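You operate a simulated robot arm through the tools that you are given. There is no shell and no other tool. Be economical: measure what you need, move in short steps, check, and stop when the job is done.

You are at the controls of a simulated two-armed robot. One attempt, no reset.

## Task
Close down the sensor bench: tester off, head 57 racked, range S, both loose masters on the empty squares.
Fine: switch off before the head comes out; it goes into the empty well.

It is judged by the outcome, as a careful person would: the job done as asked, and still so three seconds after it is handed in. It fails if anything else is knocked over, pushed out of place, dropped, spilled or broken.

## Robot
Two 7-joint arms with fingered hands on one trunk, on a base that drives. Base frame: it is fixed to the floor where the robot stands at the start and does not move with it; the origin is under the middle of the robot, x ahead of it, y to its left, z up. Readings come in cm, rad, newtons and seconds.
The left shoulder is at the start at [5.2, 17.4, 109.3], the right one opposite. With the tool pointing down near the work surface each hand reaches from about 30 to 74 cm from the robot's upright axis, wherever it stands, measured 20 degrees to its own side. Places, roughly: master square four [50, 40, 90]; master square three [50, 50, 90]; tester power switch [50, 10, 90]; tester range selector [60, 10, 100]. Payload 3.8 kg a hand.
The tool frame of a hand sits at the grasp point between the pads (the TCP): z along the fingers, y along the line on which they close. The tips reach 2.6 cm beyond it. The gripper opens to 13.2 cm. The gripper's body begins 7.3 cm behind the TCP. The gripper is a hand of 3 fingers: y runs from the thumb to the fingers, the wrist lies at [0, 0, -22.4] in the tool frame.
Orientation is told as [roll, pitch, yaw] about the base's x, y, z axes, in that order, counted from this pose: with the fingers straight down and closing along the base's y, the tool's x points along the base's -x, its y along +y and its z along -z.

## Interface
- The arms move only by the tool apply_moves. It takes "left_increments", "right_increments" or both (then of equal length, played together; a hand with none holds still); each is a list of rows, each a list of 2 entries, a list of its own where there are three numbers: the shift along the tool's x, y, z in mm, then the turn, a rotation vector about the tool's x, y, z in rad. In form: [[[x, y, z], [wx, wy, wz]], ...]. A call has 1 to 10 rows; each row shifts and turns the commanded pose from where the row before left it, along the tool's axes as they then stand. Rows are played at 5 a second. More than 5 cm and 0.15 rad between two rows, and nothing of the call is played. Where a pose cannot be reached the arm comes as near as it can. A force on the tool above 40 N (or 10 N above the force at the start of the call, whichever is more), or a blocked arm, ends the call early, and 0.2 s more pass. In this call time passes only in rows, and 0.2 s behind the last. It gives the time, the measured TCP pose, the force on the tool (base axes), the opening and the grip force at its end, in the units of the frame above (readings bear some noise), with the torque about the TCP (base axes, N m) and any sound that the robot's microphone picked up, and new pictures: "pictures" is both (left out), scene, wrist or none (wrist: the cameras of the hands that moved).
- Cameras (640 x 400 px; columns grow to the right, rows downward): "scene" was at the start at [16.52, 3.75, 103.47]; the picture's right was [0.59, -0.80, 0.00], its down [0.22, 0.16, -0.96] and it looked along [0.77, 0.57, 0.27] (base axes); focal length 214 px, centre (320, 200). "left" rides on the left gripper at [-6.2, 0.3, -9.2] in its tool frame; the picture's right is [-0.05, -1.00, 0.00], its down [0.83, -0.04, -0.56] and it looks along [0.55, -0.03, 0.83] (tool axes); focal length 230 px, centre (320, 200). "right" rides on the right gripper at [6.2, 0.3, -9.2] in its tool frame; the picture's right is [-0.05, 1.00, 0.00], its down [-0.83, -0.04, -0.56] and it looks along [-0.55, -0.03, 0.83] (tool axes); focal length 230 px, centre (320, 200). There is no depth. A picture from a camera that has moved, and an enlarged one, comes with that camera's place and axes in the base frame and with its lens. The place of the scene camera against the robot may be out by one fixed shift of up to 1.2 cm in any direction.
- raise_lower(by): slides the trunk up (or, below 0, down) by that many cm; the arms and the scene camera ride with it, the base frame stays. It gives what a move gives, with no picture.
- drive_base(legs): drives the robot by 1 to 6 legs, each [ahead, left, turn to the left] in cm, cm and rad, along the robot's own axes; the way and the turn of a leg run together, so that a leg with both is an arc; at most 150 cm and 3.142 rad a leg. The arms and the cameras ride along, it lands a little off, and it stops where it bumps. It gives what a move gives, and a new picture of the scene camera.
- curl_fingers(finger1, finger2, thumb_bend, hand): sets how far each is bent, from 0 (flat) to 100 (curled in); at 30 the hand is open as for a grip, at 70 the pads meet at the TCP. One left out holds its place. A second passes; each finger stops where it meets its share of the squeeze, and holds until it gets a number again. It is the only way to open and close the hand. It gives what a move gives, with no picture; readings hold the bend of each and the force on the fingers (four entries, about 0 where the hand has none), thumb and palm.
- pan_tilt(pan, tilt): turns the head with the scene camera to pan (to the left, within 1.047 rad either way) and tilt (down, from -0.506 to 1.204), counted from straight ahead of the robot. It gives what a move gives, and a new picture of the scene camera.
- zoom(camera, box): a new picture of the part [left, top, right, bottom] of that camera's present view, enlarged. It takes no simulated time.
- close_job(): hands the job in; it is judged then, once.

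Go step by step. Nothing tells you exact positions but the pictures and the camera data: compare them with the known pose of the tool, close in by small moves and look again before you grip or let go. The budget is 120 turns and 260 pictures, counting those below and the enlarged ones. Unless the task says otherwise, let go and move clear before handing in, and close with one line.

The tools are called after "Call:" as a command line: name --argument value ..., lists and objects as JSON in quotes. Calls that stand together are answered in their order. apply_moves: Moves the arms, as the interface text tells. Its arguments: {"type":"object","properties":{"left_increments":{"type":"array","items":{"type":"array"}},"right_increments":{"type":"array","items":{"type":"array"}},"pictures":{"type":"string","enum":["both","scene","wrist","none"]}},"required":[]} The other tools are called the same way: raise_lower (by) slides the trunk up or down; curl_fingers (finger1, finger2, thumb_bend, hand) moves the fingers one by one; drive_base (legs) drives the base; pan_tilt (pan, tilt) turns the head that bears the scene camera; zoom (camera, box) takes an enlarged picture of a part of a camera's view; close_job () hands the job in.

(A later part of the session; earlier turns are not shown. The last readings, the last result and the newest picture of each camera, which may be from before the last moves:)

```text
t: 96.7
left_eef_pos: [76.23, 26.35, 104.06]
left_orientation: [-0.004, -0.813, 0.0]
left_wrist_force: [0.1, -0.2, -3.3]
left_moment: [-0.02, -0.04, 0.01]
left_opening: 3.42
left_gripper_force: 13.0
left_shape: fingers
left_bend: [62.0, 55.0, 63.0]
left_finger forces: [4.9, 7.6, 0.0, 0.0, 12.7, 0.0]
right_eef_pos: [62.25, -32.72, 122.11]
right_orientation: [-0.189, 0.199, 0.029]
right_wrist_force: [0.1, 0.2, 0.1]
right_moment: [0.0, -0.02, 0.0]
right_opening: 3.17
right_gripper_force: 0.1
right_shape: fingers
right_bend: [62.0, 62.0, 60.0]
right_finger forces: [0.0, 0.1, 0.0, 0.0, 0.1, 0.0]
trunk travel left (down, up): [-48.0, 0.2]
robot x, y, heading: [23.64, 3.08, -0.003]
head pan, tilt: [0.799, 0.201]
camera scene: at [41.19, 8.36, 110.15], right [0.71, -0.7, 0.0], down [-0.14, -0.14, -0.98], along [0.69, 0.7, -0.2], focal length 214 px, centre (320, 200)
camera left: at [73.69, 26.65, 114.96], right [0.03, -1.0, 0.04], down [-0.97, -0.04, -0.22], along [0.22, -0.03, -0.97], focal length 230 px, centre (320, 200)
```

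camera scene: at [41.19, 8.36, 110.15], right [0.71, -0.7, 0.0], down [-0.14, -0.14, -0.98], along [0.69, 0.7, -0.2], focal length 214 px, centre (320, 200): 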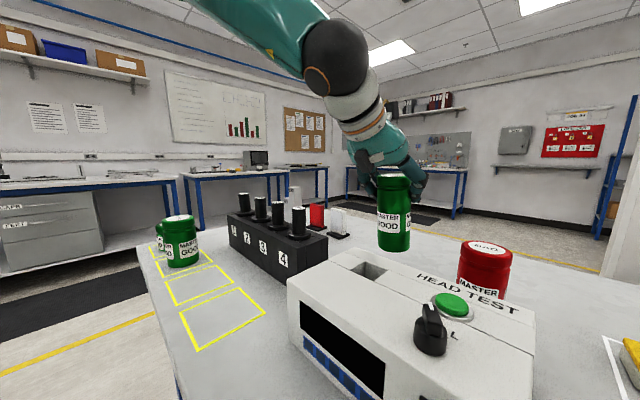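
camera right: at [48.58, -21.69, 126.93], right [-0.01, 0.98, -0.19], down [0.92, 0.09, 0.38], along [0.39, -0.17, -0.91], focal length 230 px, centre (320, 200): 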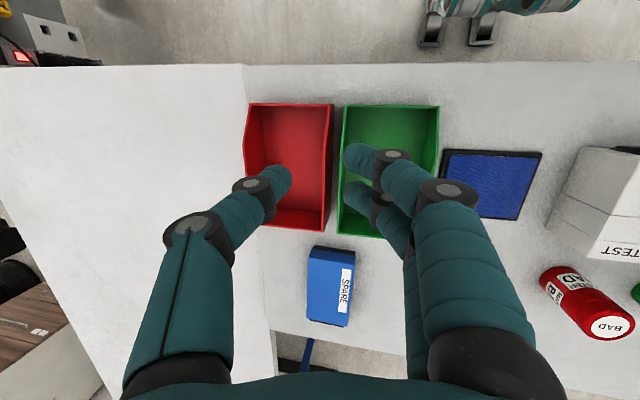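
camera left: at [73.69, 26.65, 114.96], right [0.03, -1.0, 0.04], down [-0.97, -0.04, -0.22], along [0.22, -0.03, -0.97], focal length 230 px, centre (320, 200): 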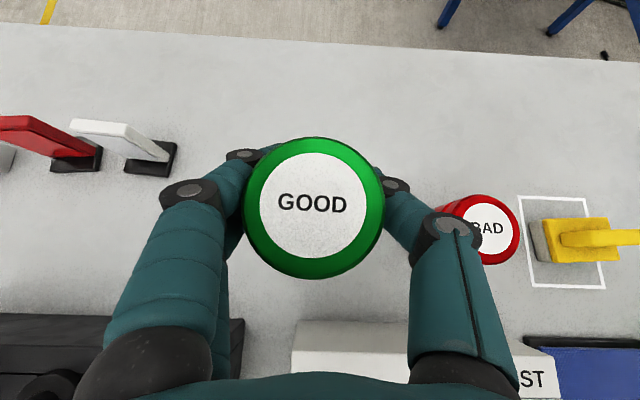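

Call:
apply_moves --left_increments '[[[-14.6, 0, -13.7], [0, 0, 0]], [[-14.6, 0, -13.7], [0, 0, 0]], [[-14.6, 0, -13.7], [0, 0, 0]]]' --pictures "none"

Call:
zoom --camera "scene" --box '[200, 100, 520, 300]'

```text
t: 97.5
left_eef_pos: [76.12, 26.26, 110.35]
left_orientation: [-0.003, -0.815, -0.001]
left_wrist_force: [1.1, -0.5, -3.0]
left_moment: [-0.02, -0.02, 0.03]
left_opening: 3.42
left_gripper_force: 12.7
left_shape: fingers
left_bend: [62.0, 55.0, 63.0]
left_finger forces: [4.8, 7.4, 0.0, 0.0, 12.7, 0.1]
right_eef_pos: [62.28, -32.63, 121.94]
right_orientation: [-0.191, 0.2, 0.028]
right_wrist_force: [0.2, 0.0, 1.3]
right_moment: [0.0, 0.0, 0.0]
right_opening: 3.18
right_gripper_force: 0.0
right_shape: fingers
right_bend: [62.0, 62.0, 60.0]
right_finger forces: [0.0, 0.1, 0.0, 0.0, 0.0, 0.0]
trunk travel left (down, up): [-48.0, 0.2]
robot x, y, heading: [23.65, 2.86, -0.005]
head pan, tilt: [0.799, 0.201]
```

```text
2.00 times, centred on (360, 200) of scene
camera zoom: at [41.19, 8.36, 110.15], right [0.71, -0.7, 0.0], down [-0.14, -0.14, -0.98], along [0.69, 0.7, -0.2], focal length 429 px, centre (240, 200)
```

zoom: 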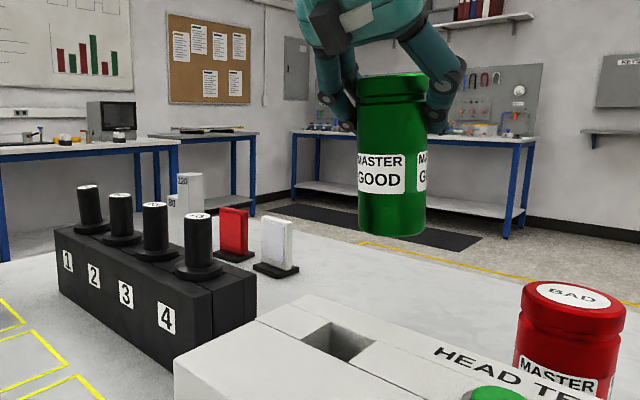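

Jar bottom is ~102, clear of the tester. Drive back, then left, bringing it over square 3.

Call:
drive_base --legs '[[-25.6, 0, 0], [0, 21.5, 0]]'

Call:
zoom --camera "left" --box '[100, 60, 540, 340]'

```text
t: 101.4
left_eef_pos: [50.63, 47.72, 110.23]
left_orientation: [-0.004, -0.814, -0.002]
left_wrist_force: [0.4, 0.3, -3.5]
left_moment: [0.0, 0.03, 0.0]
left_opening: 3.41
left_gripper_force: 12.2
left_shape: fingers
left_bend: [62.0, 55.0, 63.0]
left_finger forces: [4.7, 7.4, 0.1, 0.0, 12.6, 0.0]
right_eef_pos: [36.6, -11.31, 122.07]
right_orientation: [-0.188, 0.198, 0.025]
right_wrist_force: [-0.4, -0.1, -0.1]
right_moment: [-0.02, 0.01, -0.03]
right_opening: 3.15
right_gripper_force: 0.0
right_shape: fingers
right_bend: [62.0, 62.0, 60.0]
right_finger forces: [0.0, 0.1, 0.1, 0.0, 0.0, 0.1]
trunk travel left (down, up): [-48.0, 0.2]
robot x, y, heading: [-2.0, 24.58, -0.003]
head pan, tilt: [0.799, 0.201]
camera scene: at [15.63, 29.84, 110.14], right [0.71, -0.7, 0.0], down [-0.14, -0.14, -0.98], along [0.69, 0.7, -0.2], focal length 214 px, centre (320, 200)
```

scene: 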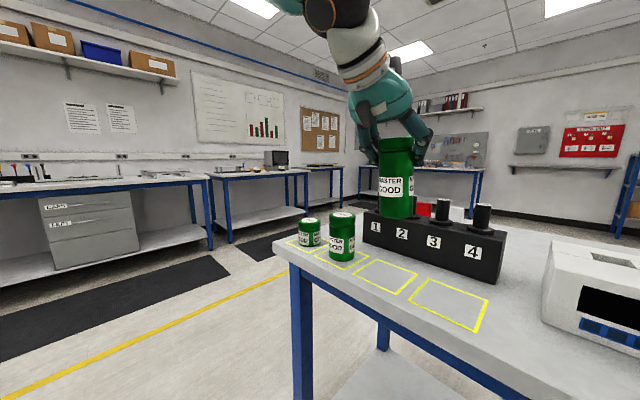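

```text
1.43 times, centred on (320, 200) of left
camera zoom: at [48.15, 48.07, 121.01], right [0.03, -1.0, 0.04], down [-0.97, -0.04, -0.22], along [0.22, -0.03, -0.97], focal length 329 px, centre (320, 200)
```

zoom: 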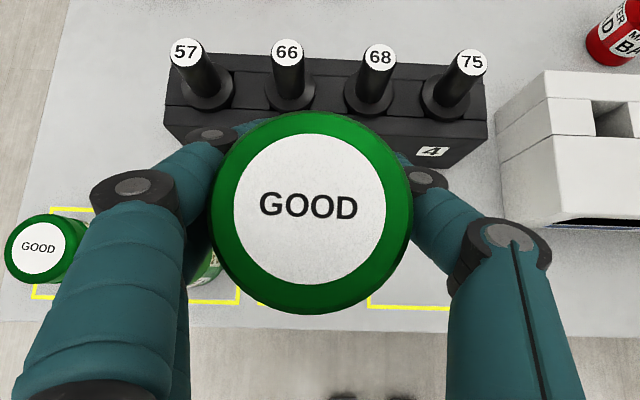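

Over square 3. Lower most of the way, then check.

Call:
apply_moves --left_increments '[[[16, 0, 15], [0, 0, 0]], [[18, 0, 13], [0, 0, 0]], [[16, 0, 15], [0, 0, 0]], [[16, 0, 15], [0, 0, 0]]]' --pictures "both"

Call:
zoom --camera "scene" --box '[280, 140, 500, 340]'

```text
t: 102.4
left_eef_pos: [50.43, 47.8, 101.27]
left_orientation: [-0.004, -0.816, -0.002]
left_wrist_force: [-0.5, 0.2, -3.3]
left_moment: [-0.01, 0.02, 0.0]
left_opening: 3.37
left_gripper_force: 11.8
left_shape: fingers
left_bend: [63.0, 55.0, 63.0]
left_finger forces: [4.6, 7.2, 0.0, 0.0, 12.5, 0.1]
right_eef_pos: [36.7, -11.23, 121.88]
right_orientation: [-0.19, 0.199, 0.025]
right_wrist_force: [-0.5, 0.0, 1.7]
right_moment: [0.02, 0.02, 0.0]
right_opening: 3.14
right_gripper_force: 0.1
right_shape: fingers
right_bend: [62.0, 62.0, 60.0]
right_finger forces: [0.0, 0.0, 0.0, 0.1, 0.1, 0.0]
trunk travel left (down, up): [-48.0, 0.2]
robot x, y, heading: [-1.71, 24.29, -0.008]
head pan, tilt: [0.799, 0.201]
camera scene: at [15.67, 29.87, 110.13], right [0.71, -0.7, 0.0], down [-0.14, -0.14, -0.98], along [0.69, 0.7, -0.2], focal length 214 px, centre (320, 200)
camera left: at [47.87, 48.08, 112.19], right [0.03, -1.0, 0.04], down [-0.97, -0.04, -0.22], along [0.22, -0.03, -0.97], focal length 230 px, centre (320, 200)
```

scene: 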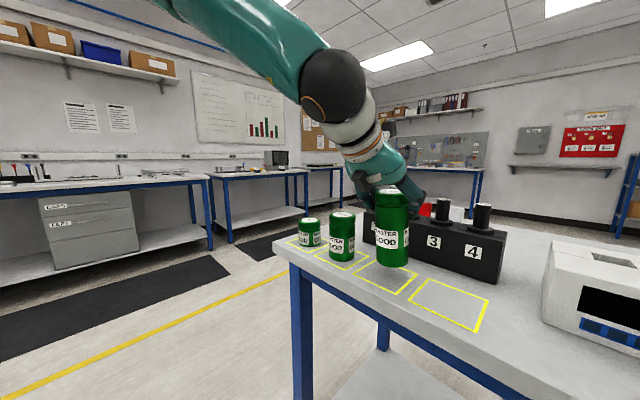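
left: 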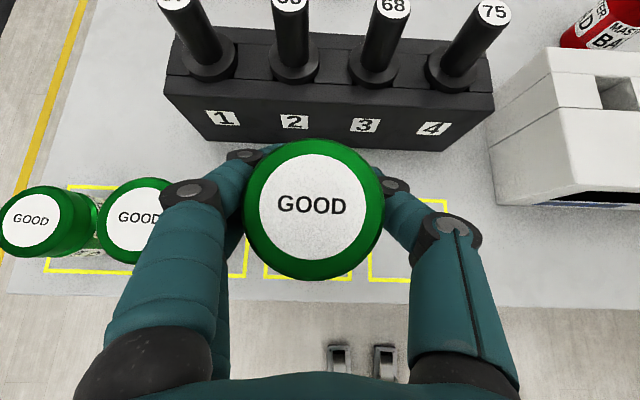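

```text
2.00 times, centred on (390, 240) of scene
camera zoom: at [15.67, 29.87, 110.13], right [0.71, -0.7, 0.0], down [-0.14, -0.14, -0.98], along [0.69, 0.7, -0.2], focal length 429 px, centre (180, 120)
```

zoom: 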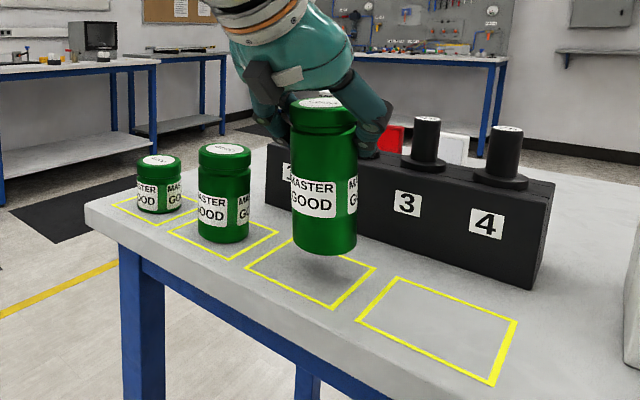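

Call:
apply_moves --left_increments '[[[9, 0, 5], [0, 0, 0]], [[7, 0, 5.5], [0, 0, 0]], [[3.6, 0, 3.4], [0, 0, 0]]]' --pictures "none"

Call:
zoom --camera "scene" --box '[280, 140, 500, 340]'

```text
t: 103.2
left_eef_pos: [49.99, 47.77, 98.96]
left_orientation: [-0.003, -0.815, -0.002]
left_wrist_force: [0.5, 0.5, -3.2]
left_moment: [-0.01, 0.01, -0.02]
left_opening: 3.4
left_gripper_force: 12.2
left_shape: fingers
left_bend: [63.0, 55.0, 63.0]
left_finger forces: [4.6, 7.3, 0.1, 0.0, 12.4, 0.0]
right_eef_pos: [36.75, -11.22, 121.91]
right_orientation: [-0.19, 0.199, 0.026]
right_wrist_force: [0.3, -0.1, 0.1]
right_moment: [0.01, -0.01, 0.0]
right_opening: 3.15
right_gripper_force: 0.0
right_shape: fingers
right_bend: [62.0, 62.0, 60.0]
right_finger forces: [0.0, 0.1, 0.1, 0.0, 0.0, 0.0]
trunk travel left (down, up): [-48.0, 0.2]
robot x, y, heading: [-2.34, 24.24, -0.006]
head pan, tilt: [0.799, 0.201]
```

```text
2.00 times, centred on (390, 240) of scene
camera zoom: at [15.63, 29.84, 110.14], right [0.71, -0.7, 0.0], down [-0.14, -0.14, -0.98], along [0.69, 0.7, -0.2], focal length 429 px, centre (180, 120)
```

zoom: 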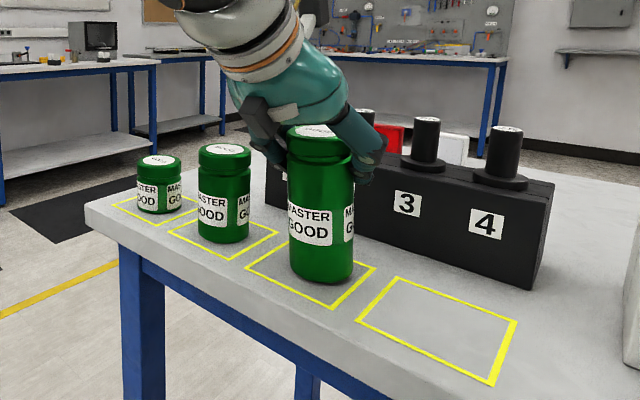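

Call:
apply_moves --left_increments '[[[1.5, 1, 1.4], [0, 0, 0]], [[1.5, 1, 1.4], [0, 0, 0]]]' --pictures "none"

```text
t: 103.8
left_eef_pos: [49.99, 47.95, 98.82]
left_orientation: [-0.003, -0.818, -0.003]
left_wrist_force: [0.7, -0.7, 2.2]
left_moment: [0.02, -0.01, 0.03]
left_opening: 3.4
left_gripper_force: 12.4
left_shape: fingers
left_bend: [63.0, 55.0, 63.0]
left_finger forces: [5.3, 6.8, 0.1, 0.1, 13.4, 0.1]
right_eef_pos: [36.52, -11.26, 122.1]
right_orientation: [-0.19, 0.195, 0.023]
right_wrist_force: [0.7, -0.2, 0.3]
right_moment: [-0.01, -0.03, -0.01]
right_opening: 3.18
right_gripper_force: 0.2
right_shape: fingers
right_bend: [62.0, 62.0, 60.0]
right_finger forces: [0.0, 0.0, 0.0, 0.0, 0.0, 0.0]
trunk travel left (down, up): [-48.0, 0.2]
robot x, y, heading: [-2.04, 24.4, -0.008]
head pan, tilt: [0.799, 0.201]
```

Jar is down. Release modestly and withdraw along the tool axis.

Call:
curl_fingers --hand "left" --finger1 45 --finger2 43 --thumb_bend 42

Call:
zoom --camera "left" --box '[100, 60, 540, 340]'

```text
t: 104.8
left_eef_pos: [50.0, 47.98, 98.57]
left_orientation: [-0.002, -0.815, -0.002]
left_wrist_force: [-0.4, -0.2, 0.1]
left_moment: [0.01, 0.02, -0.01]
left_opening: 8.9
left_gripper_force: 0.0
left_shape: fingers
left_bend: [45.0, 43.0, 42.0]
left_finger forces: [0.0, 0.0, 0.0, 0.1, 0.0, 0.1]
right_eef_pos: [36.65, -11.26, 122.0]
right_orientation: [-0.189, 0.199, 0.024]
right_wrist_force: [-0.5, -0.8, -0.4]
right_moment: [0.01, -0.01, 0.02]
right_opening: 3.17
right_gripper_force: 0.1
right_shape: fingers
right_bend: [62.0, 62.0, 60.0]
right_finger forces: [0.0, 0.1, 0.0, 0.0, 0.0, 0.1]
trunk travel left (down, up): [-48.0, 0.2]
robot x, y, heading: [-2.14, 24.1, -0.004]
head pan, tilt: [0.799, 0.201]
```

```text
1.43 times, centred on (320, 200) of left
camera zoom: at [47.47, 48.22, 109.44], right [0.03, -1.0, 0.04], down [-0.97, -0.04, -0.22], along [0.22, -0.03, -0.97], focal length 329 px, centre (320, 200)
```

zoom: 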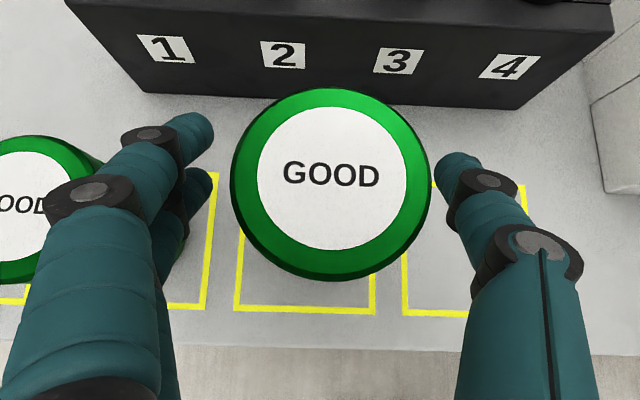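

Call:
apply_moves --left_increments '[[[0, 0, -25], [0, 0, 0]], [[0, 0, -35], [0, 0, 0]], [[-20, 0, -35], [0, 0, 0]], [[-30, 0, -20], [0, 0, 0]]]' --pictures "both"

Call:
zoom --camera "left" --box '[100, 0, 540, 280]'

```text
t: 105.8
left_eef_pos: [44.98, 47.93, 110.01]
left_orientation: [-0.003, -0.815, -0.003]
left_wrist_force: [0.1, -0.3, 0.2]
left_moment: [-0.02, 0.03, 0.04]
left_opening: 8.93
left_gripper_force: 0.0
left_shape: fingers
left_bend: [45.0, 43.0, 42.0]
left_finger forces: [0.1, 0.0, 0.0, 0.0, 0.0, 0.0]
right_eef_pos: [36.56, -11.22, 122.04]
right_orientation: [-0.19, 0.2, 0.023]
right_wrist_force: [0.6, 0.0, -0.1]
right_moment: [0.03, -0.01, -0.01]
right_opening: 3.16
right_gripper_force: 0.0
right_shape: fingers
right_bend: [62.0, 62.0, 60.0]
right_finger forces: [0.0, 0.0, 0.1, 0.0, 0.0, 0.1]
trunk travel left (down, up): [-48.0, 0.2]
robot x, y, heading: [-1.83, 24.62, -0.004]
head pan, tilt: [0.799, 0.201]
camera scene: at [15.59, 29.8, 110.16], right [0.71, -0.7, 0.0], down [-0.14, -0.14, -0.98], along [0.69, 0.7, -0.2], focal length 214 px, centre (320, 200)
camera left: at [42.51, 48.25, 120.94], right [0.03, -1.0, 0.04], down [-0.97, -0.04, -0.22], along [0.22, -0.03, -0.97], focal length 230 px, centre (320, 200)
```

scene: 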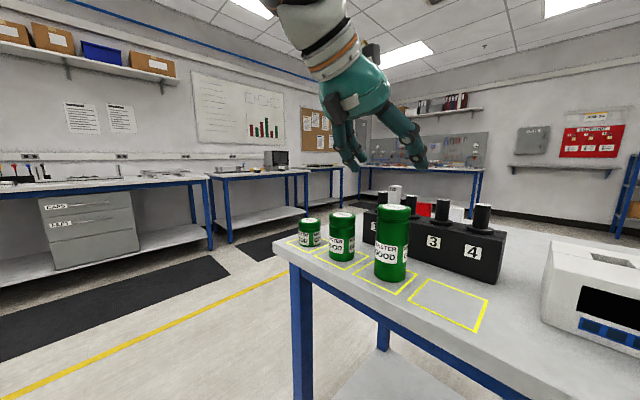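
left: 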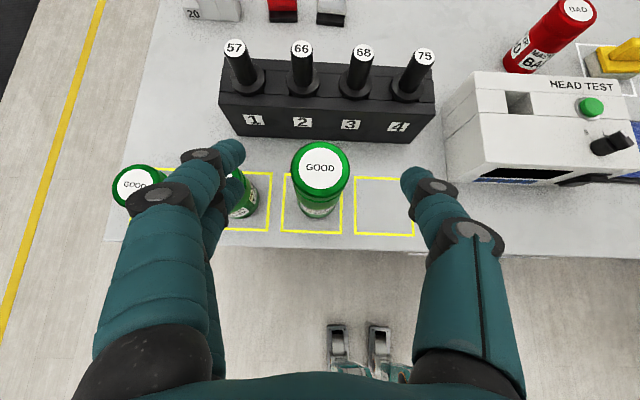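

```text
1.43 times, centred on (320, 140) of left
camera zoom: at [42.51, 48.25, 120.94], right [0.03, -1.0, 0.04], down [-0.97, -0.04, -0.22], along [0.22, -0.03, -0.97], focal length 329 px, centre (320, 286)
```

zoom: 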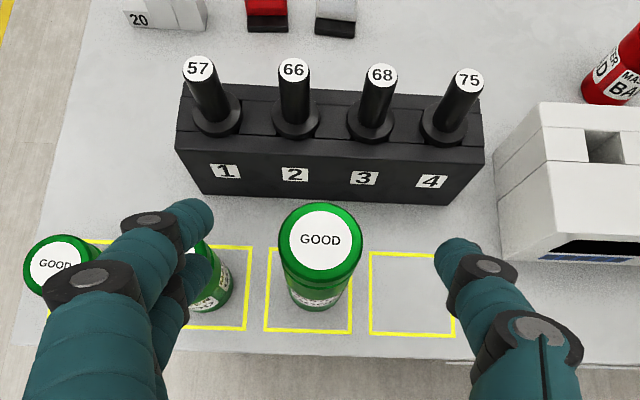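

GOOD sits well inside square 3. Now BAD at [76.2, 12.9], 3.7 cm shorter: lower the trunk 3.2 cm so the same arm pose fits, then drive over.

Call:
raise_lower --by -3.2

Call:
drive_base --legs '[[0, -35.2, 0], [20, 0, 0]]'

Call:
apply_moves --left_increments '[[[0, 0, 0], [0, 0, 0]]]' --pictures "wrist"

```text
t: 106.6
left_eef_pos: [44.92, 47.92, 107.01]
left_orientation: [-0.003, -0.815, -0.003]
left_wrist_force: [-0.2, -0.2, 0.2]
left_moment: [-0.01, -0.02, 0.01]
left_opening: 8.89
left_gripper_force: 0.0
left_shape: fingers
left_bend: [45.0, 43.0, 42.0]
left_finger forces: [0.0, 0.0, 0.0, 0.0, 0.1, 0.0]
right_eef_pos: [36.61, -11.17, 118.86]
right_orientation: [-0.189, 0.197, 0.025]
right_wrist_force: [-0.9, 0.1, 0.3]
right_moment: [0.03, -0.01, 0.0]
right_opening: 3.15
right_gripper_force: 0.0
right_shape: fingers
right_bend: [62.0, 62.0, 60.0]
right_finger forces: [0.0, 0.1, 0.1, 0.0, 0.0, 0.1]
trunk travel left (down, up): [-44.8, 3.4]
robot x, y, heading: [-1.64, 24.18, -0.002]
head pan, tilt: [0.799, 0.201]
```

```text
t: 111.4
left_eef_pos: [64.76, 12.75, 106.9]
left_orientation: [-0.004, -0.815, -0.004]
left_wrist_force: [0.2, -0.2, 0.3]
left_moment: [0.0, 0.0, 0.0]
left_opening: 8.91
left_gripper_force: 0.0
left_shape: fingers
left_bend: [45.0, 43.0, 42.0]
left_finger forces: [0.0, 0.0, 0.0, 0.0, 0.0, 0.0]
right_eef_pos: [56.24, -46.52, 118.86]
right_orientation: [-0.19, 0.199, 0.023]
right_wrist_force: [0.1, -0.6, 0.2]
right_moment: [-0.03, 0.05, -0.01]
right_opening: 3.15
right_gripper_force: 0.0
right_shape: fingers
right_bend: [62.0, 62.0, 60.0]
right_finger forces: [0.0, 0.0, 0.0, 0.0, 0.0, 0.0]
trunk travel left (down, up): [-44.8, 3.4]
robot x, y, heading: [17.58, -10.92, -0.009]
head pan, tilt: [0.799, 0.201]
camera scene: at [35.04, -5.38, 105.64], right [0.71, -0.7, 0.0], down [-0.14, -0.14, -0.98], along [0.69, 0.7, -0.2], focal length 214 px, centre (320, 200)
```

scene: 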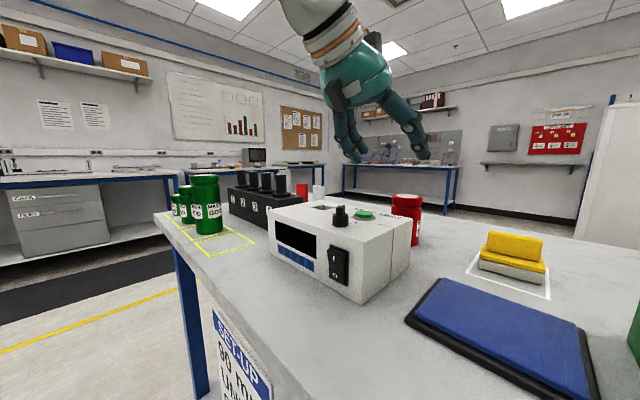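

```text
t: 111.8
left_eef_pos: [64.64, 12.83, 107.11]
left_orientation: [-0.003, -0.815, -0.003]
left_wrist_force: [0.3, 0.0, 0.2]
left_moment: [0.02, 0.04, 0.0]
left_opening: 8.9
left_gripper_force: 0.0
left_shape: fingers
left_bend: [45.0, 43.0, 42.0]
left_finger forces: [0.1, 0.1, 0.0, 0.1, 0.0, 0.1]
right_eef_pos: [56.16, -46.45, 118.89]
right_orientation: [-0.191, 0.197, 0.022]
right_wrist_force: [0.1, 0.3, -0.5]
right_moment: [-0.03, 0.01, -0.02]
right_opening: 3.15
right_gripper_force: 0.0
right_shape: fingers
right_bend: [62.0, 62.0, 60.0]
right_finger forces: [0.0, 0.1, 0.0, 0.1, 0.0, 0.1]
trunk travel left (down, up): [-44.8, 3.4]
robot x, y, heading: [17.55, -10.99, -0.007]
head pan, tilt: [0.799, 0.201]
camera left: at [62.13, 13.04, 117.83], right [0.03, -1.0, 0.04], down [-0.97, -0.04, -0.22], along [0.23, -0.03, -0.97], focal length 230 px, centre (320, 200)
```

left: 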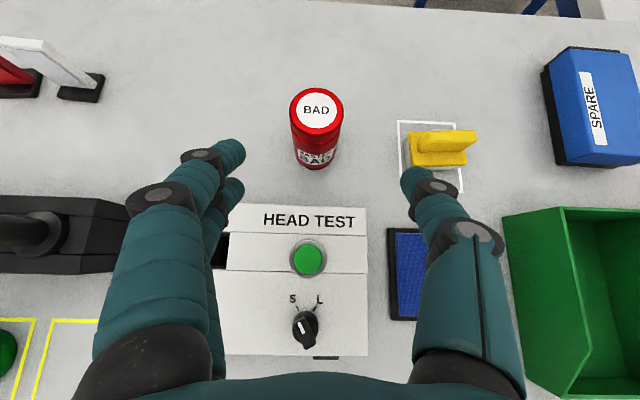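

Call:
curl_fingers --hand "left" --finger1 38 --finger2 38 --thumb_bend 38

Call:
drive_base --legs '[[6.2, 0.2, 0]]'

Call:
apply_moves --left_increments '[[[15, 0, 37], [0, 0, 0]], [[15, 0, 37], [0, 0, 0]]]' --pictures "both"

```text
t: 112.8
left_eef_pos: [64.61, 12.75, 106.94]
left_orientation: [-0.003, -0.814, -0.003]
left_wrist_force: [0.3, 0.0, 0.8]
left_moment: [0.0, 0.01, -0.03]
left_opening: 10.75
left_gripper_force: 0.1
left_shape: fingers
left_bend: [38.0, 38.0, 38.0]
left_finger forces: [0.0, 0.0, 0.0, 0.0, 0.0, 0.0]
right_eef_pos: [56.21, -46.43, 118.81]
right_orientation: [-0.189, 0.198, 0.022]
right_wrist_force: [0.7, 0.1, -0.3]
right_moment: [-0.01, -0.01, -0.01]
right_opening: 3.17
right_gripper_force: 0.2
right_shape: fingers
right_bend: [62.0, 62.0, 60.0]
right_finger forces: [0.1, 0.0, 0.0, 0.0, 0.0, 0.1]
trunk travel left (down, up): [-44.8, 3.4]
robot x, y, heading: [17.86, -11.07, -0.006]
head pan, tilt: [0.799, 0.201]
```

```text
t: 113.8
left_eef_pos: [70.9, 12.82, 107.02]
left_orientation: [-0.005, -0.816, -0.004]
left_wrist_force: [1.0, 0.4, 0.2]
left_moment: [-0.02, 0.04, 0.0]
left_opening: 10.76
left_gripper_force: 0.0
left_shape: fingers
left_bend: [38.0, 38.0, 38.0]
left_finger forces: [0.0, 0.1, 0.0, 0.1, 0.1, 0.0]
right_eef_pos: [62.42, -46.27, 118.83]
right_orientation: [-0.19, 0.199, 0.025]
right_wrist_force: [-0.6, 0.2, -0.2]
right_moment: [0.0, 0.0, -0.03]
right_opening: 3.17
right_gripper_force: 0.0
right_shape: fingers
right_bend: [62.0, 62.0, 60.0]
right_finger forces: [0.1, 0.0, 0.0, 0.0, 0.1, 0.0]
trunk travel left (down, up): [-44.8, 3.4]
robot x, y, heading: [23.66, -10.77, -0.007]
head pan, tilt: [0.799, 0.201]
camera scene: at [41.24, -5.21, 105.64], right [0.71, -0.7, 0.0], down [-0.14, -0.14, -0.98], along [0.69, 0.7, -0.2], focal length 214 px, centre (320, 200)
```

scene: 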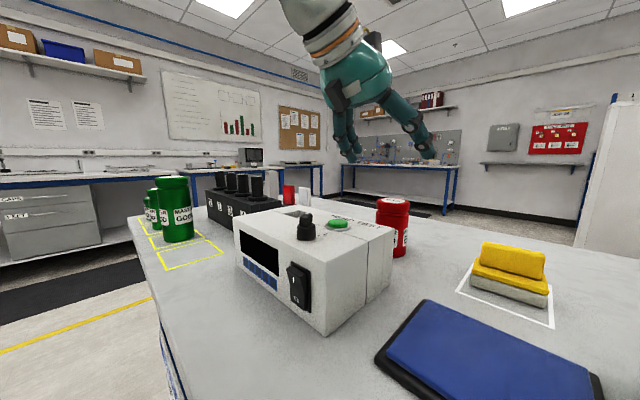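

```text
t: 114.4
left_eef_pos: [74.44, 12.86, 99.53]
left_orientation: [-0.005, -0.813, -0.003]
left_wrist_force: [0.7, 0.1, 0.3]
left_moment: [0.01, 0.03, 0.02]
left_opening: 10.75
left_gripper_force: 0.0
left_shape: fingers
left_bend: [38.0, 38.0, 38.0]
left_finger forces: [0.1, 0.1, 0.0, 0.1, 0.1, 0.0]
right_eef_pos: [62.3, -46.23, 118.87]
right_orientation: [-0.19, 0.2, 0.023]
right_wrist_force: [0.4, 0.4, 0.3]
right_moment: [-0.02, 0.03, 0.01]
right_opening: 3.16
right_gripper_force: 0.0
right_shape: fingers
right_bend: [62.0, 62.0, 60.0]
right_finger forces: [0.0, 0.0, 0.1, 0.0, 0.0, 0.0]
trunk travel left (down, up): [-44.8, 3.4]
robot x, y, heading: [23.69, -11.03, -0.006]
head pan, tilt: [0.799, 0.201]
camera scene: at [41.32, -5.2, 105.6], right [0.71, -0.7, 0.0], down [-0.14, -0.14, -0.98], along [0.69, 0.7, -0.2], focal length 214 px, centre (320, 200)
camera left: at [71.91, 13.18, 110.38], right [0.03, -1.0, 0.04], down [-0.97, -0.04, -0.22], along [0.22, -0.03, -0.97], focal length 230 px, centre (320, 200)
```

scene: 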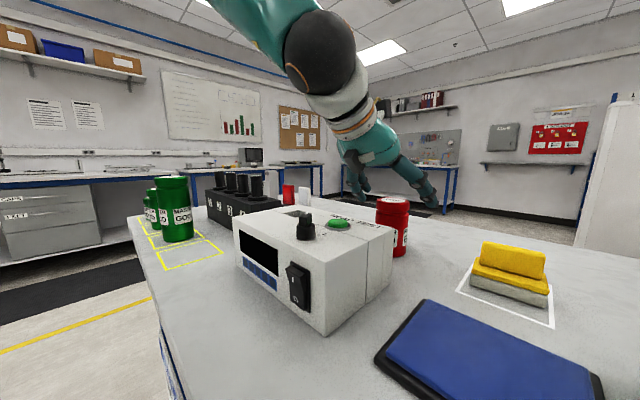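
left: 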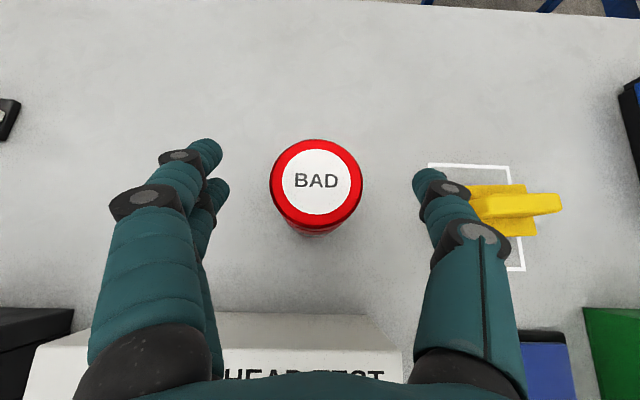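

Call:
apply_moves --left_increments '[[[8, 1, 18], [0, 0, 0]], [[8, 1, 18], [0, 0, 0]]]' --pictures "both"

Call:
zoom --camera "scene" --box '[300, 140, 480, 280]'

```text
t: 115.0
left_eef_pos: [75.61, 13.0, 96.13]
left_orientation: [-0.004, -0.817, -0.002]
left_wrist_force: [0.7, 0.2, -0.6]
left_moment: [0.01, 0.03, 0.0]
left_opening: 10.76
left_gripper_force: 0.0
left_shape: fingers
left_bend: [38.0, 38.0, 38.0]
left_finger forces: [0.0, 0.1, 0.0, 0.0, 0.1, 0.0]
right_eef_pos: [62.46, -46.31, 118.84]
right_orientation: [-0.191, 0.201, 0.023]
right_wrist_force: [-0.4, -0.3, 0.2]
right_moment: [0.02, 0.01, -0.02]
right_opening: 3.15
right_gripper_force: 0.0
right_shape: fingers
right_bend: [62.0, 62.0, 60.0]
right_finger forces: [0.0, 0.0, 0.0, 0.2, 0.1, 0.1]
trunk travel left (down, up): [-44.8, 3.4]
robot x, y, heading: [23.75, -10.62, -0.01]
head pan, tilt: [0.799, 0.201]
camera scene: at [41.22, -5.21, 105.63], right [0.71, -0.7, 0.0], down [-0.14, -0.14, -0.98], along [0.69, 0.7, -0.2], focal length 214 px, centre (320, 200)
camera left: at [73.27, 13.35, 106.86], right [0.03, -1.0, 0.04], down [-0.97, -0.04, -0.22], along [0.22, -0.03, -0.97], focal length 230 px, centre (320, 200)
```

scene: 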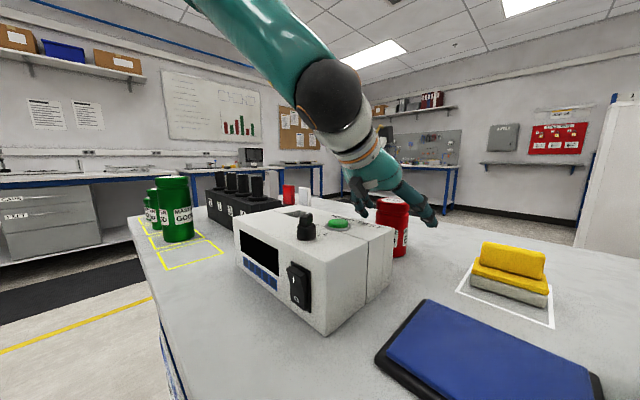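
left: 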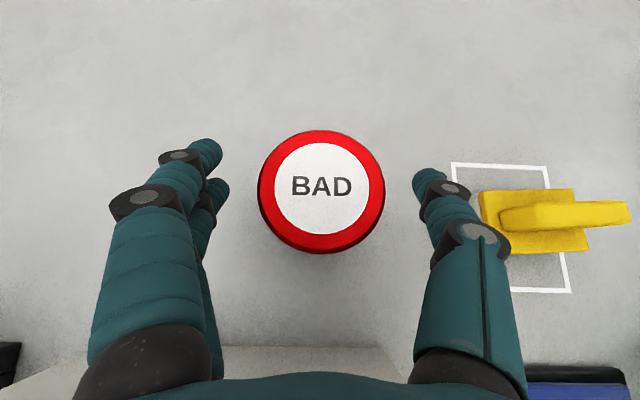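

```text
2.86 times, centred on (390, 210) of scene
camera zoom: at [41.22, -5.21, 105.63], right [0.71, -0.7, 0.0], down [-0.14, -0.14, -0.98], along [0.69, 0.7, -0.2], focal length 613 px, centre (120, 171)
```

zoom: 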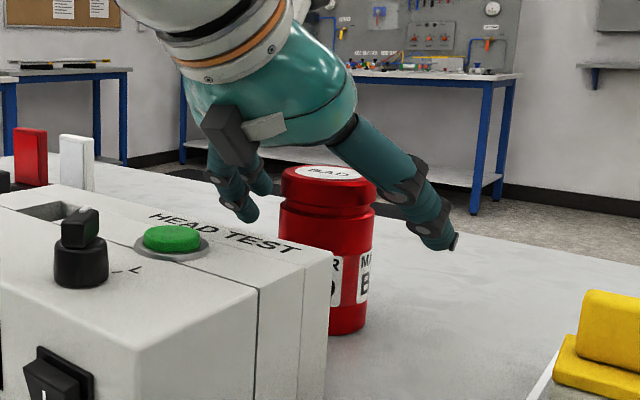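

Call:
curl_fingers --hand "left" --finger1 68 --finger2 68 --thumb_bend 68

Call:
apply_moves --left_increments '[[[-11, 0, -10.3], [0, 0, 0]], [[-14.6, 0, -13.7], [0, 0, 0]], [[-14.6, 0, -13.7], [0, 0, 0]]]' --pictures "both"

```text
t: 116.0
left_eef_pos: [75.76, 13.13, 96.11]
left_orientation: [-0.003, -0.816, -0.004]
left_wrist_force: [0.8, -0.3, 0.5]
left_moment: [0.06, 0.0, -0.04]
left_opening: 4.22
left_gripper_force: 15.8
left_shape: fingers
left_bend: [59.0, 55.0, 61.0]
left_finger forces: [6.4, 9.1, 0.1, 0.0, 15.8, 0.0]
right_eef_pos: [62.38, -46.23, 118.85]
right_orientation: [-0.189, 0.198, 0.025]
right_wrist_force: [-0.7, -0.1, 0.5]
right_moment: [0.01, 0.01, -0.01]
right_opening: 3.15
right_gripper_force: 0.0
right_shape: fingers
right_bend: [62.0, 62.0, 60.0]
right_finger forces: [0.1, 0.0, 0.0, 0.1, 0.1, 0.1]
trunk travel left (down, up): [-44.8, 3.4]
robot x, y, heading: [23.78, -11.0, -0.004]
head pan, tilt: [0.799, 0.201]
```

```text
t: 116.8
left_eef_pos: [75.61, 13.05, 101.63]
left_orientation: [-0.005, -0.813, -0.003]
left_wrist_force: [-0.4, 0.1, -3.8]
left_moment: [0.01, -0.04, 0.03]
left_opening: 4.16
left_gripper_force: 14.7
left_shape: fingers
left_bend: [60.0, 54.0, 62.0]
left_finger forces: [6.1, 8.8, 0.1, 0.0, 14.9, 0.0]
right_eef_pos: [62.35, -46.21, 118.93]
right_orientation: [-0.191, 0.2, 0.024]
right_wrist_force: [0.6, 0.7, -0.8]
right_moment: [0.01, 0.02, 0.0]
right_opening: 3.15
right_gripper_force: 0.1
right_shape: fingers
right_bend: [62.0, 62.0, 60.0]
right_finger forces: [0.1, 0.1, 0.1, 0.0, 0.0, 0.0]
trunk travel left (down, up): [-44.8, 3.4]
robot x, y, heading: [23.91, -10.61, -0.007]
head pan, tilt: [0.799, 0.201]
camera scene: at [41.2, -5.21, 105.64], right [0.71, -0.7, 0.0], down [-0.14, -0.14, -0.98], along [0.69, 0.7, -0.2], focal length 214 px, centre (320, 200)
camera left: at [73.23, 13.36, 112.44], right [0.03, -1.0, 0.04], down [-0.97, -0.04, -0.22], along [0.22, -0.03, -0.97], focal length 230 px, centre (320, 200)
```

scene: 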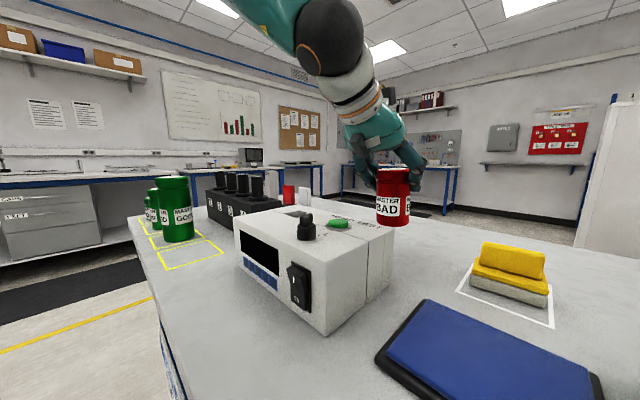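
left: 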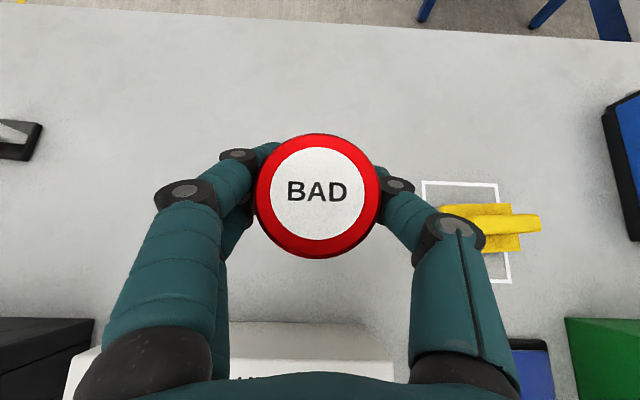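

Call:
apply_moves --left_increments '[[[-14.6, 0, -13.7], [0, 0, 0]], [[-14.6, 0, -13.7], [0, 0, 0]], [[-14.6, 0, -13.7], [0, 0, 0]], [[-10, 0, -9.4], [0, 0, 0]]]' --pictures "none"

Call:
drive_base --legs '[[-25.6, 0, 0], [0, 24.6, 0]]'

Call:
zoom --camera "left" --box '[100, 60, 540, 340]'

```text
t: 117.8
left_eef_pos: [75.8, 13.22, 108.91]
left_orientation: [-0.004, -0.813, -0.003]
left_wrist_force: [0.1, 0.3, -3.0]
left_moment: [0.0, 0.01, 0.03]
left_opening: 4.18
left_gripper_force: 15.2
left_shape: fingers
left_bend: [60.0, 54.0, 62.0]
left_finger forces: [5.9, 8.8, 0.0, 0.0, 14.9, 0.1]
right_eef_pos: [62.41, -46.23, 118.75]
right_orientation: [-0.191, 0.199, 0.025]
right_wrist_force: [0.5, 0.0, -0.3]
right_moment: [0.02, -0.02, 0.02]
right_opening: 3.15
right_gripper_force: 0.0
right_shape: fingers
right_bend: [62.0, 62.0, 60.0]
right_finger forces: [0.0, 0.0, 0.1, 0.0, 0.1, 0.0]
trunk travel left (down, up): [-44.8, 3.4]
robot x, y, heading: [23.65, -10.57, -0.003]
head pan, tilt: [0.799, 0.201]
```

```text
t: 122.0
left_eef_pos: [50.1, 37.77, 108.99]
left_orientation: [-0.004, -0.814, -0.001]
left_wrist_force: [-0.2, 0.4, -3.1]
left_moment: [0.03, 0.02, 0.01]
left_opening: 4.18
left_gripper_force: 14.7
left_shape: fingers
left_bend: [60.0, 54.0, 62.0]
left_finger forces: [5.9, 8.8, 0.0, 0.0, 14.9, 0.0]
right_eef_pos: [36.85, -21.6, 118.83]
right_orientation: [-0.19, 0.197, 0.025]
right_wrist_force: [-0.5, 0.6, 0.8]
right_moment: [0.01, 0.03, -0.02]
right_opening: 3.16
right_gripper_force: 0.1
right_shape: fingers
right_bend: [62.0, 62.0, 60.0]
right_finger forces: [0.0, 0.0, 0.0, 0.1, 0.0, 0.1]
trunk travel left (down, up): [-44.8, 3.4]
robot x, y, heading: [-1.82, 14.06, -0.007]
head pan, tilt: [0.799, 0.201]
camera scene: at [15.53, 19.51, 105.63], right [0.71, -0.7, 0.0], down [-0.14, -0.14, -0.98], along [0.69, 0.7, -0.2], focal length 214 px, centre (320, 200)
```

scene: 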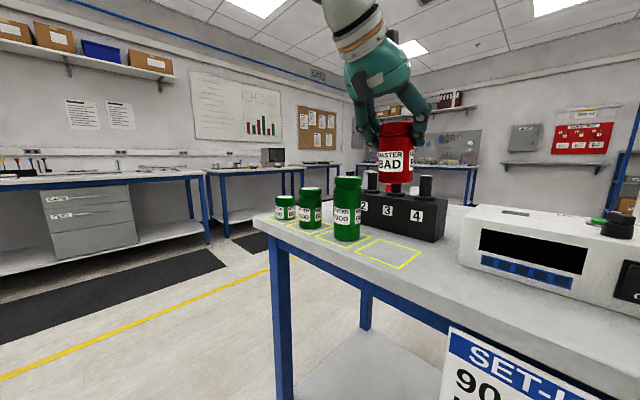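

```text
1.43 times, centred on (320, 200) of left
camera zoom: at [47.56, 38.16, 119.8], right [0.03, -1.0, 0.04], down [-0.97, -0.04, -0.22], along [0.22, -0.03, -0.97], focal length 329 px, centre (320, 200)
```

zoom: 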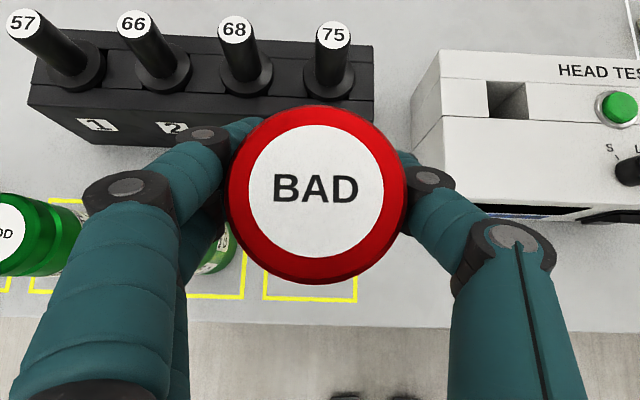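

Call:
apply_moves --left_increments '[[[15.3, 0, 14.4], [0, 0, 0]], [[15.3, 0, 14.4], [0, 0, 0]], [[17, 0, 12.5], [0, 0, 0]], [[15.3, 0, 14.4], [0, 0, 0]], [[15.3, 0, 14.4], [0, 0, 0]]]' --pictures "both"

Call:
zoom --camera "scene" --box '[280, 140, 480, 300]'

```text
t: 123.2
left_eef_pos: [49.83, 37.8, 98.48]
left_orientation: [-0.004, -0.816, -0.003]
left_wrist_force: [0.3, 0.8, -4.0]
left_moment: [0.0, -0.01, 0.01]
left_opening: 4.16
left_gripper_force: 14.6
left_shape: fingers
left_bend: [60.0, 54.0, 62.0]
left_finger forces: [5.9, 8.8, 0.0, 0.0, 14.8, 0.0]
right_eef_pos: [36.92, -21.53, 118.72]
right_orientation: [-0.19, 0.201, 0.024]
right_wrist_force: [-0.9, -0.3, 0.4]
right_moment: [-0.02, 0.02, -0.01]
right_opening: 3.15
right_gripper_force: 0.1
right_shape: fingers
right_bend: [62.0, 62.0, 60.0]
right_finger forces: [0.1, 0.1, 0.1, 0.1, 0.1, 0.0]
trunk travel left (down, up): [-44.8, 3.4]
robot x, y, heading: [-2.0, 13.77, -0.008]
head pan, tilt: [0.799, 0.201]
camera scene: at [15.56, 19.52, 105.62], right [0.71, -0.7, 0.0], down [-0.14, -0.14, -0.98], along [0.69, 0.7, -0.2], focal length 214 px, centre (320, 200)
camera left: at [47.31, 38.17, 109.28], right [0.03, -1.0, 0.04], down [-0.97, -0.04, -0.22], along [0.22, -0.03, -0.97], focal length 230 px, centre (320, 200)
```

scene: 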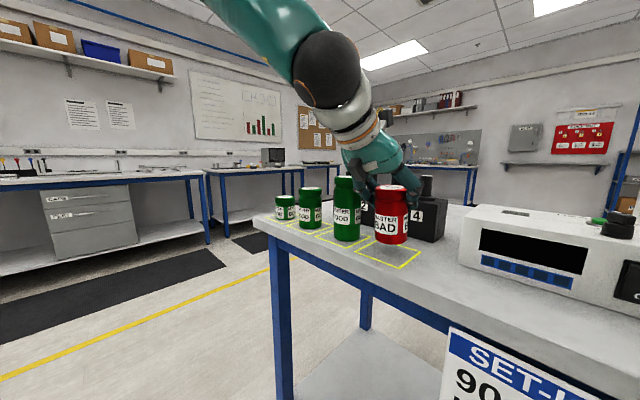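
left: 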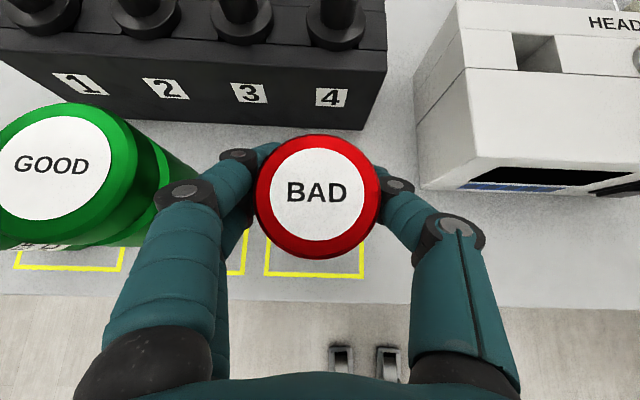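

```text
2.50 times, centred on (380, 220) of scene
camera zoom: at [15.56, 19.52, 105.62], right [0.71, -0.7, 0.0], down [-0.14, -0.14, -0.98], along [0.69, 0.7, -0.2], focal length 536 px, centre (170, 150)
```

zoom: 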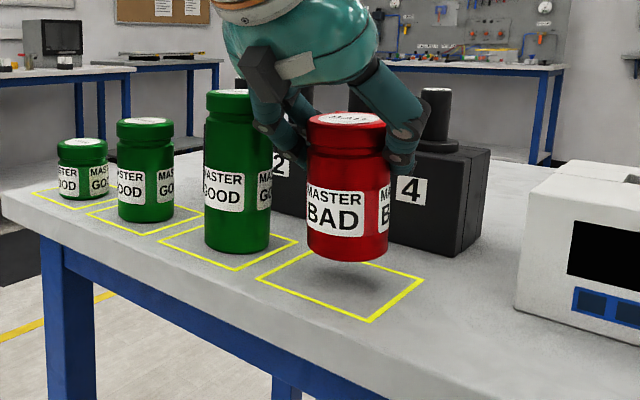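

Call:
apply_moves --left_increments '[[[7.5, -2, 6.6], [0, 0, 0]], [[7, 0, 6.8], [0, 0, 0]], [[2, 0, 1.8], [0, 0, 0]]]' --pictures "none"

Call:
zoom --camera "scene" --box '[280, 140, 480, 300]'

```text
t: 124.0
left_eef_pos: [49.66, 37.66, 96.32]
left_orientation: [-0.002, -0.816, -0.005]
left_wrist_force: [0.7, 0.1, -2.7]
left_moment: [0.0, 0.01, 0.01]
left_opening: 4.16
left_gripper_force: 14.7
left_shape: fingers
left_bend: [60.0, 54.0, 62.0]
left_finger forces: [6.1, 8.8, 0.0, 0.1, 14.7, 0.1]
right_eef_pos: [36.8, -21.61, 118.94]
right_orientation: [-0.191, 0.199, 0.026]
right_wrist_force: [-0.7, -0.5, 0.4]
right_moment: [-0.01, -0.02, -0.02]
right_opening: 3.19
right_gripper_force: 0.0
right_shape: fingers
right_bend: [62.0, 62.0, 60.0]
right_finger forces: [0.0, 0.0, 0.1, 0.0, 0.1, 0.0]
trunk travel left (down, up): [-44.8, 3.4]
robot x, y, heading: [-1.45, 14.04, -0.005]
head pan, tilt: [0.799, 0.201]
```

```text
2.50 times, centred on (380, 220) of scene
camera zoom: at [15.53, 19.5, 105.64], right [0.71, -0.7, 0.0], down [-0.14, -0.14, -0.98], along [0.69, 0.7, -0.2], focal length 536 px, centre (170, 150)
```

zoom: 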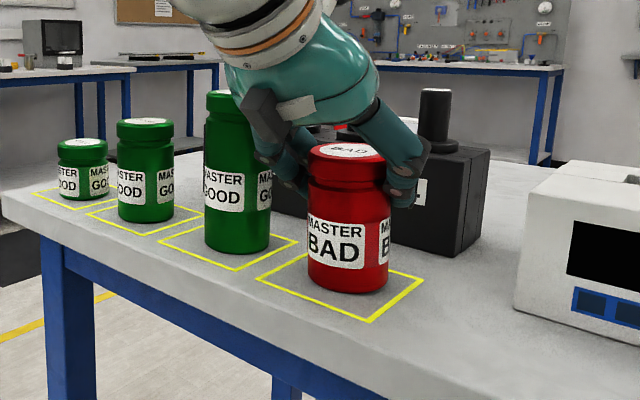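

Call:
apply_moves --left_increments '[[[1.5, 0, 1.4], [0, 0, 0]], [[1.5, 0, 1.4], [0, 0, 0]]]' --pictures "none"

```text
t: 124.6
left_eef_pos: [49.65, 37.58, 96.01]
left_orientation: [-0.005, -0.819, -0.003]
left_wrist_force: [3.1, 0.4, 7.0]
left_moment: [0.12, -0.08, -0.07]
left_opening: 4.16
left_gripper_force: 16.4
left_shape: fingers
left_bend: [60.0, 55.0, 62.0]
left_finger forces: [8.3, 8.9, 0.1, 0.0, 15.9, 0.0]
right_eef_pos: [36.74, -21.54, 118.82]
right_orientation: [-0.189, 0.196, 0.025]
right_wrist_force: [-0.3, -0.3, 0.3]
right_moment: [0.01, 0.01, 0.02]
right_opening: 3.18
right_gripper_force: 0.1
right_shape: fingers
right_bend: [62.0, 62.0, 60.0]
right_finger forces: [0.0, 0.0, 0.0, 0.0, 0.0, 0.1]
trunk travel left (down, up): [-44.8, 3.4]
robot x, y, heading: [-1.72, 13.87, -0.009]
head pan, tilt: [0.799, 0.201]
```

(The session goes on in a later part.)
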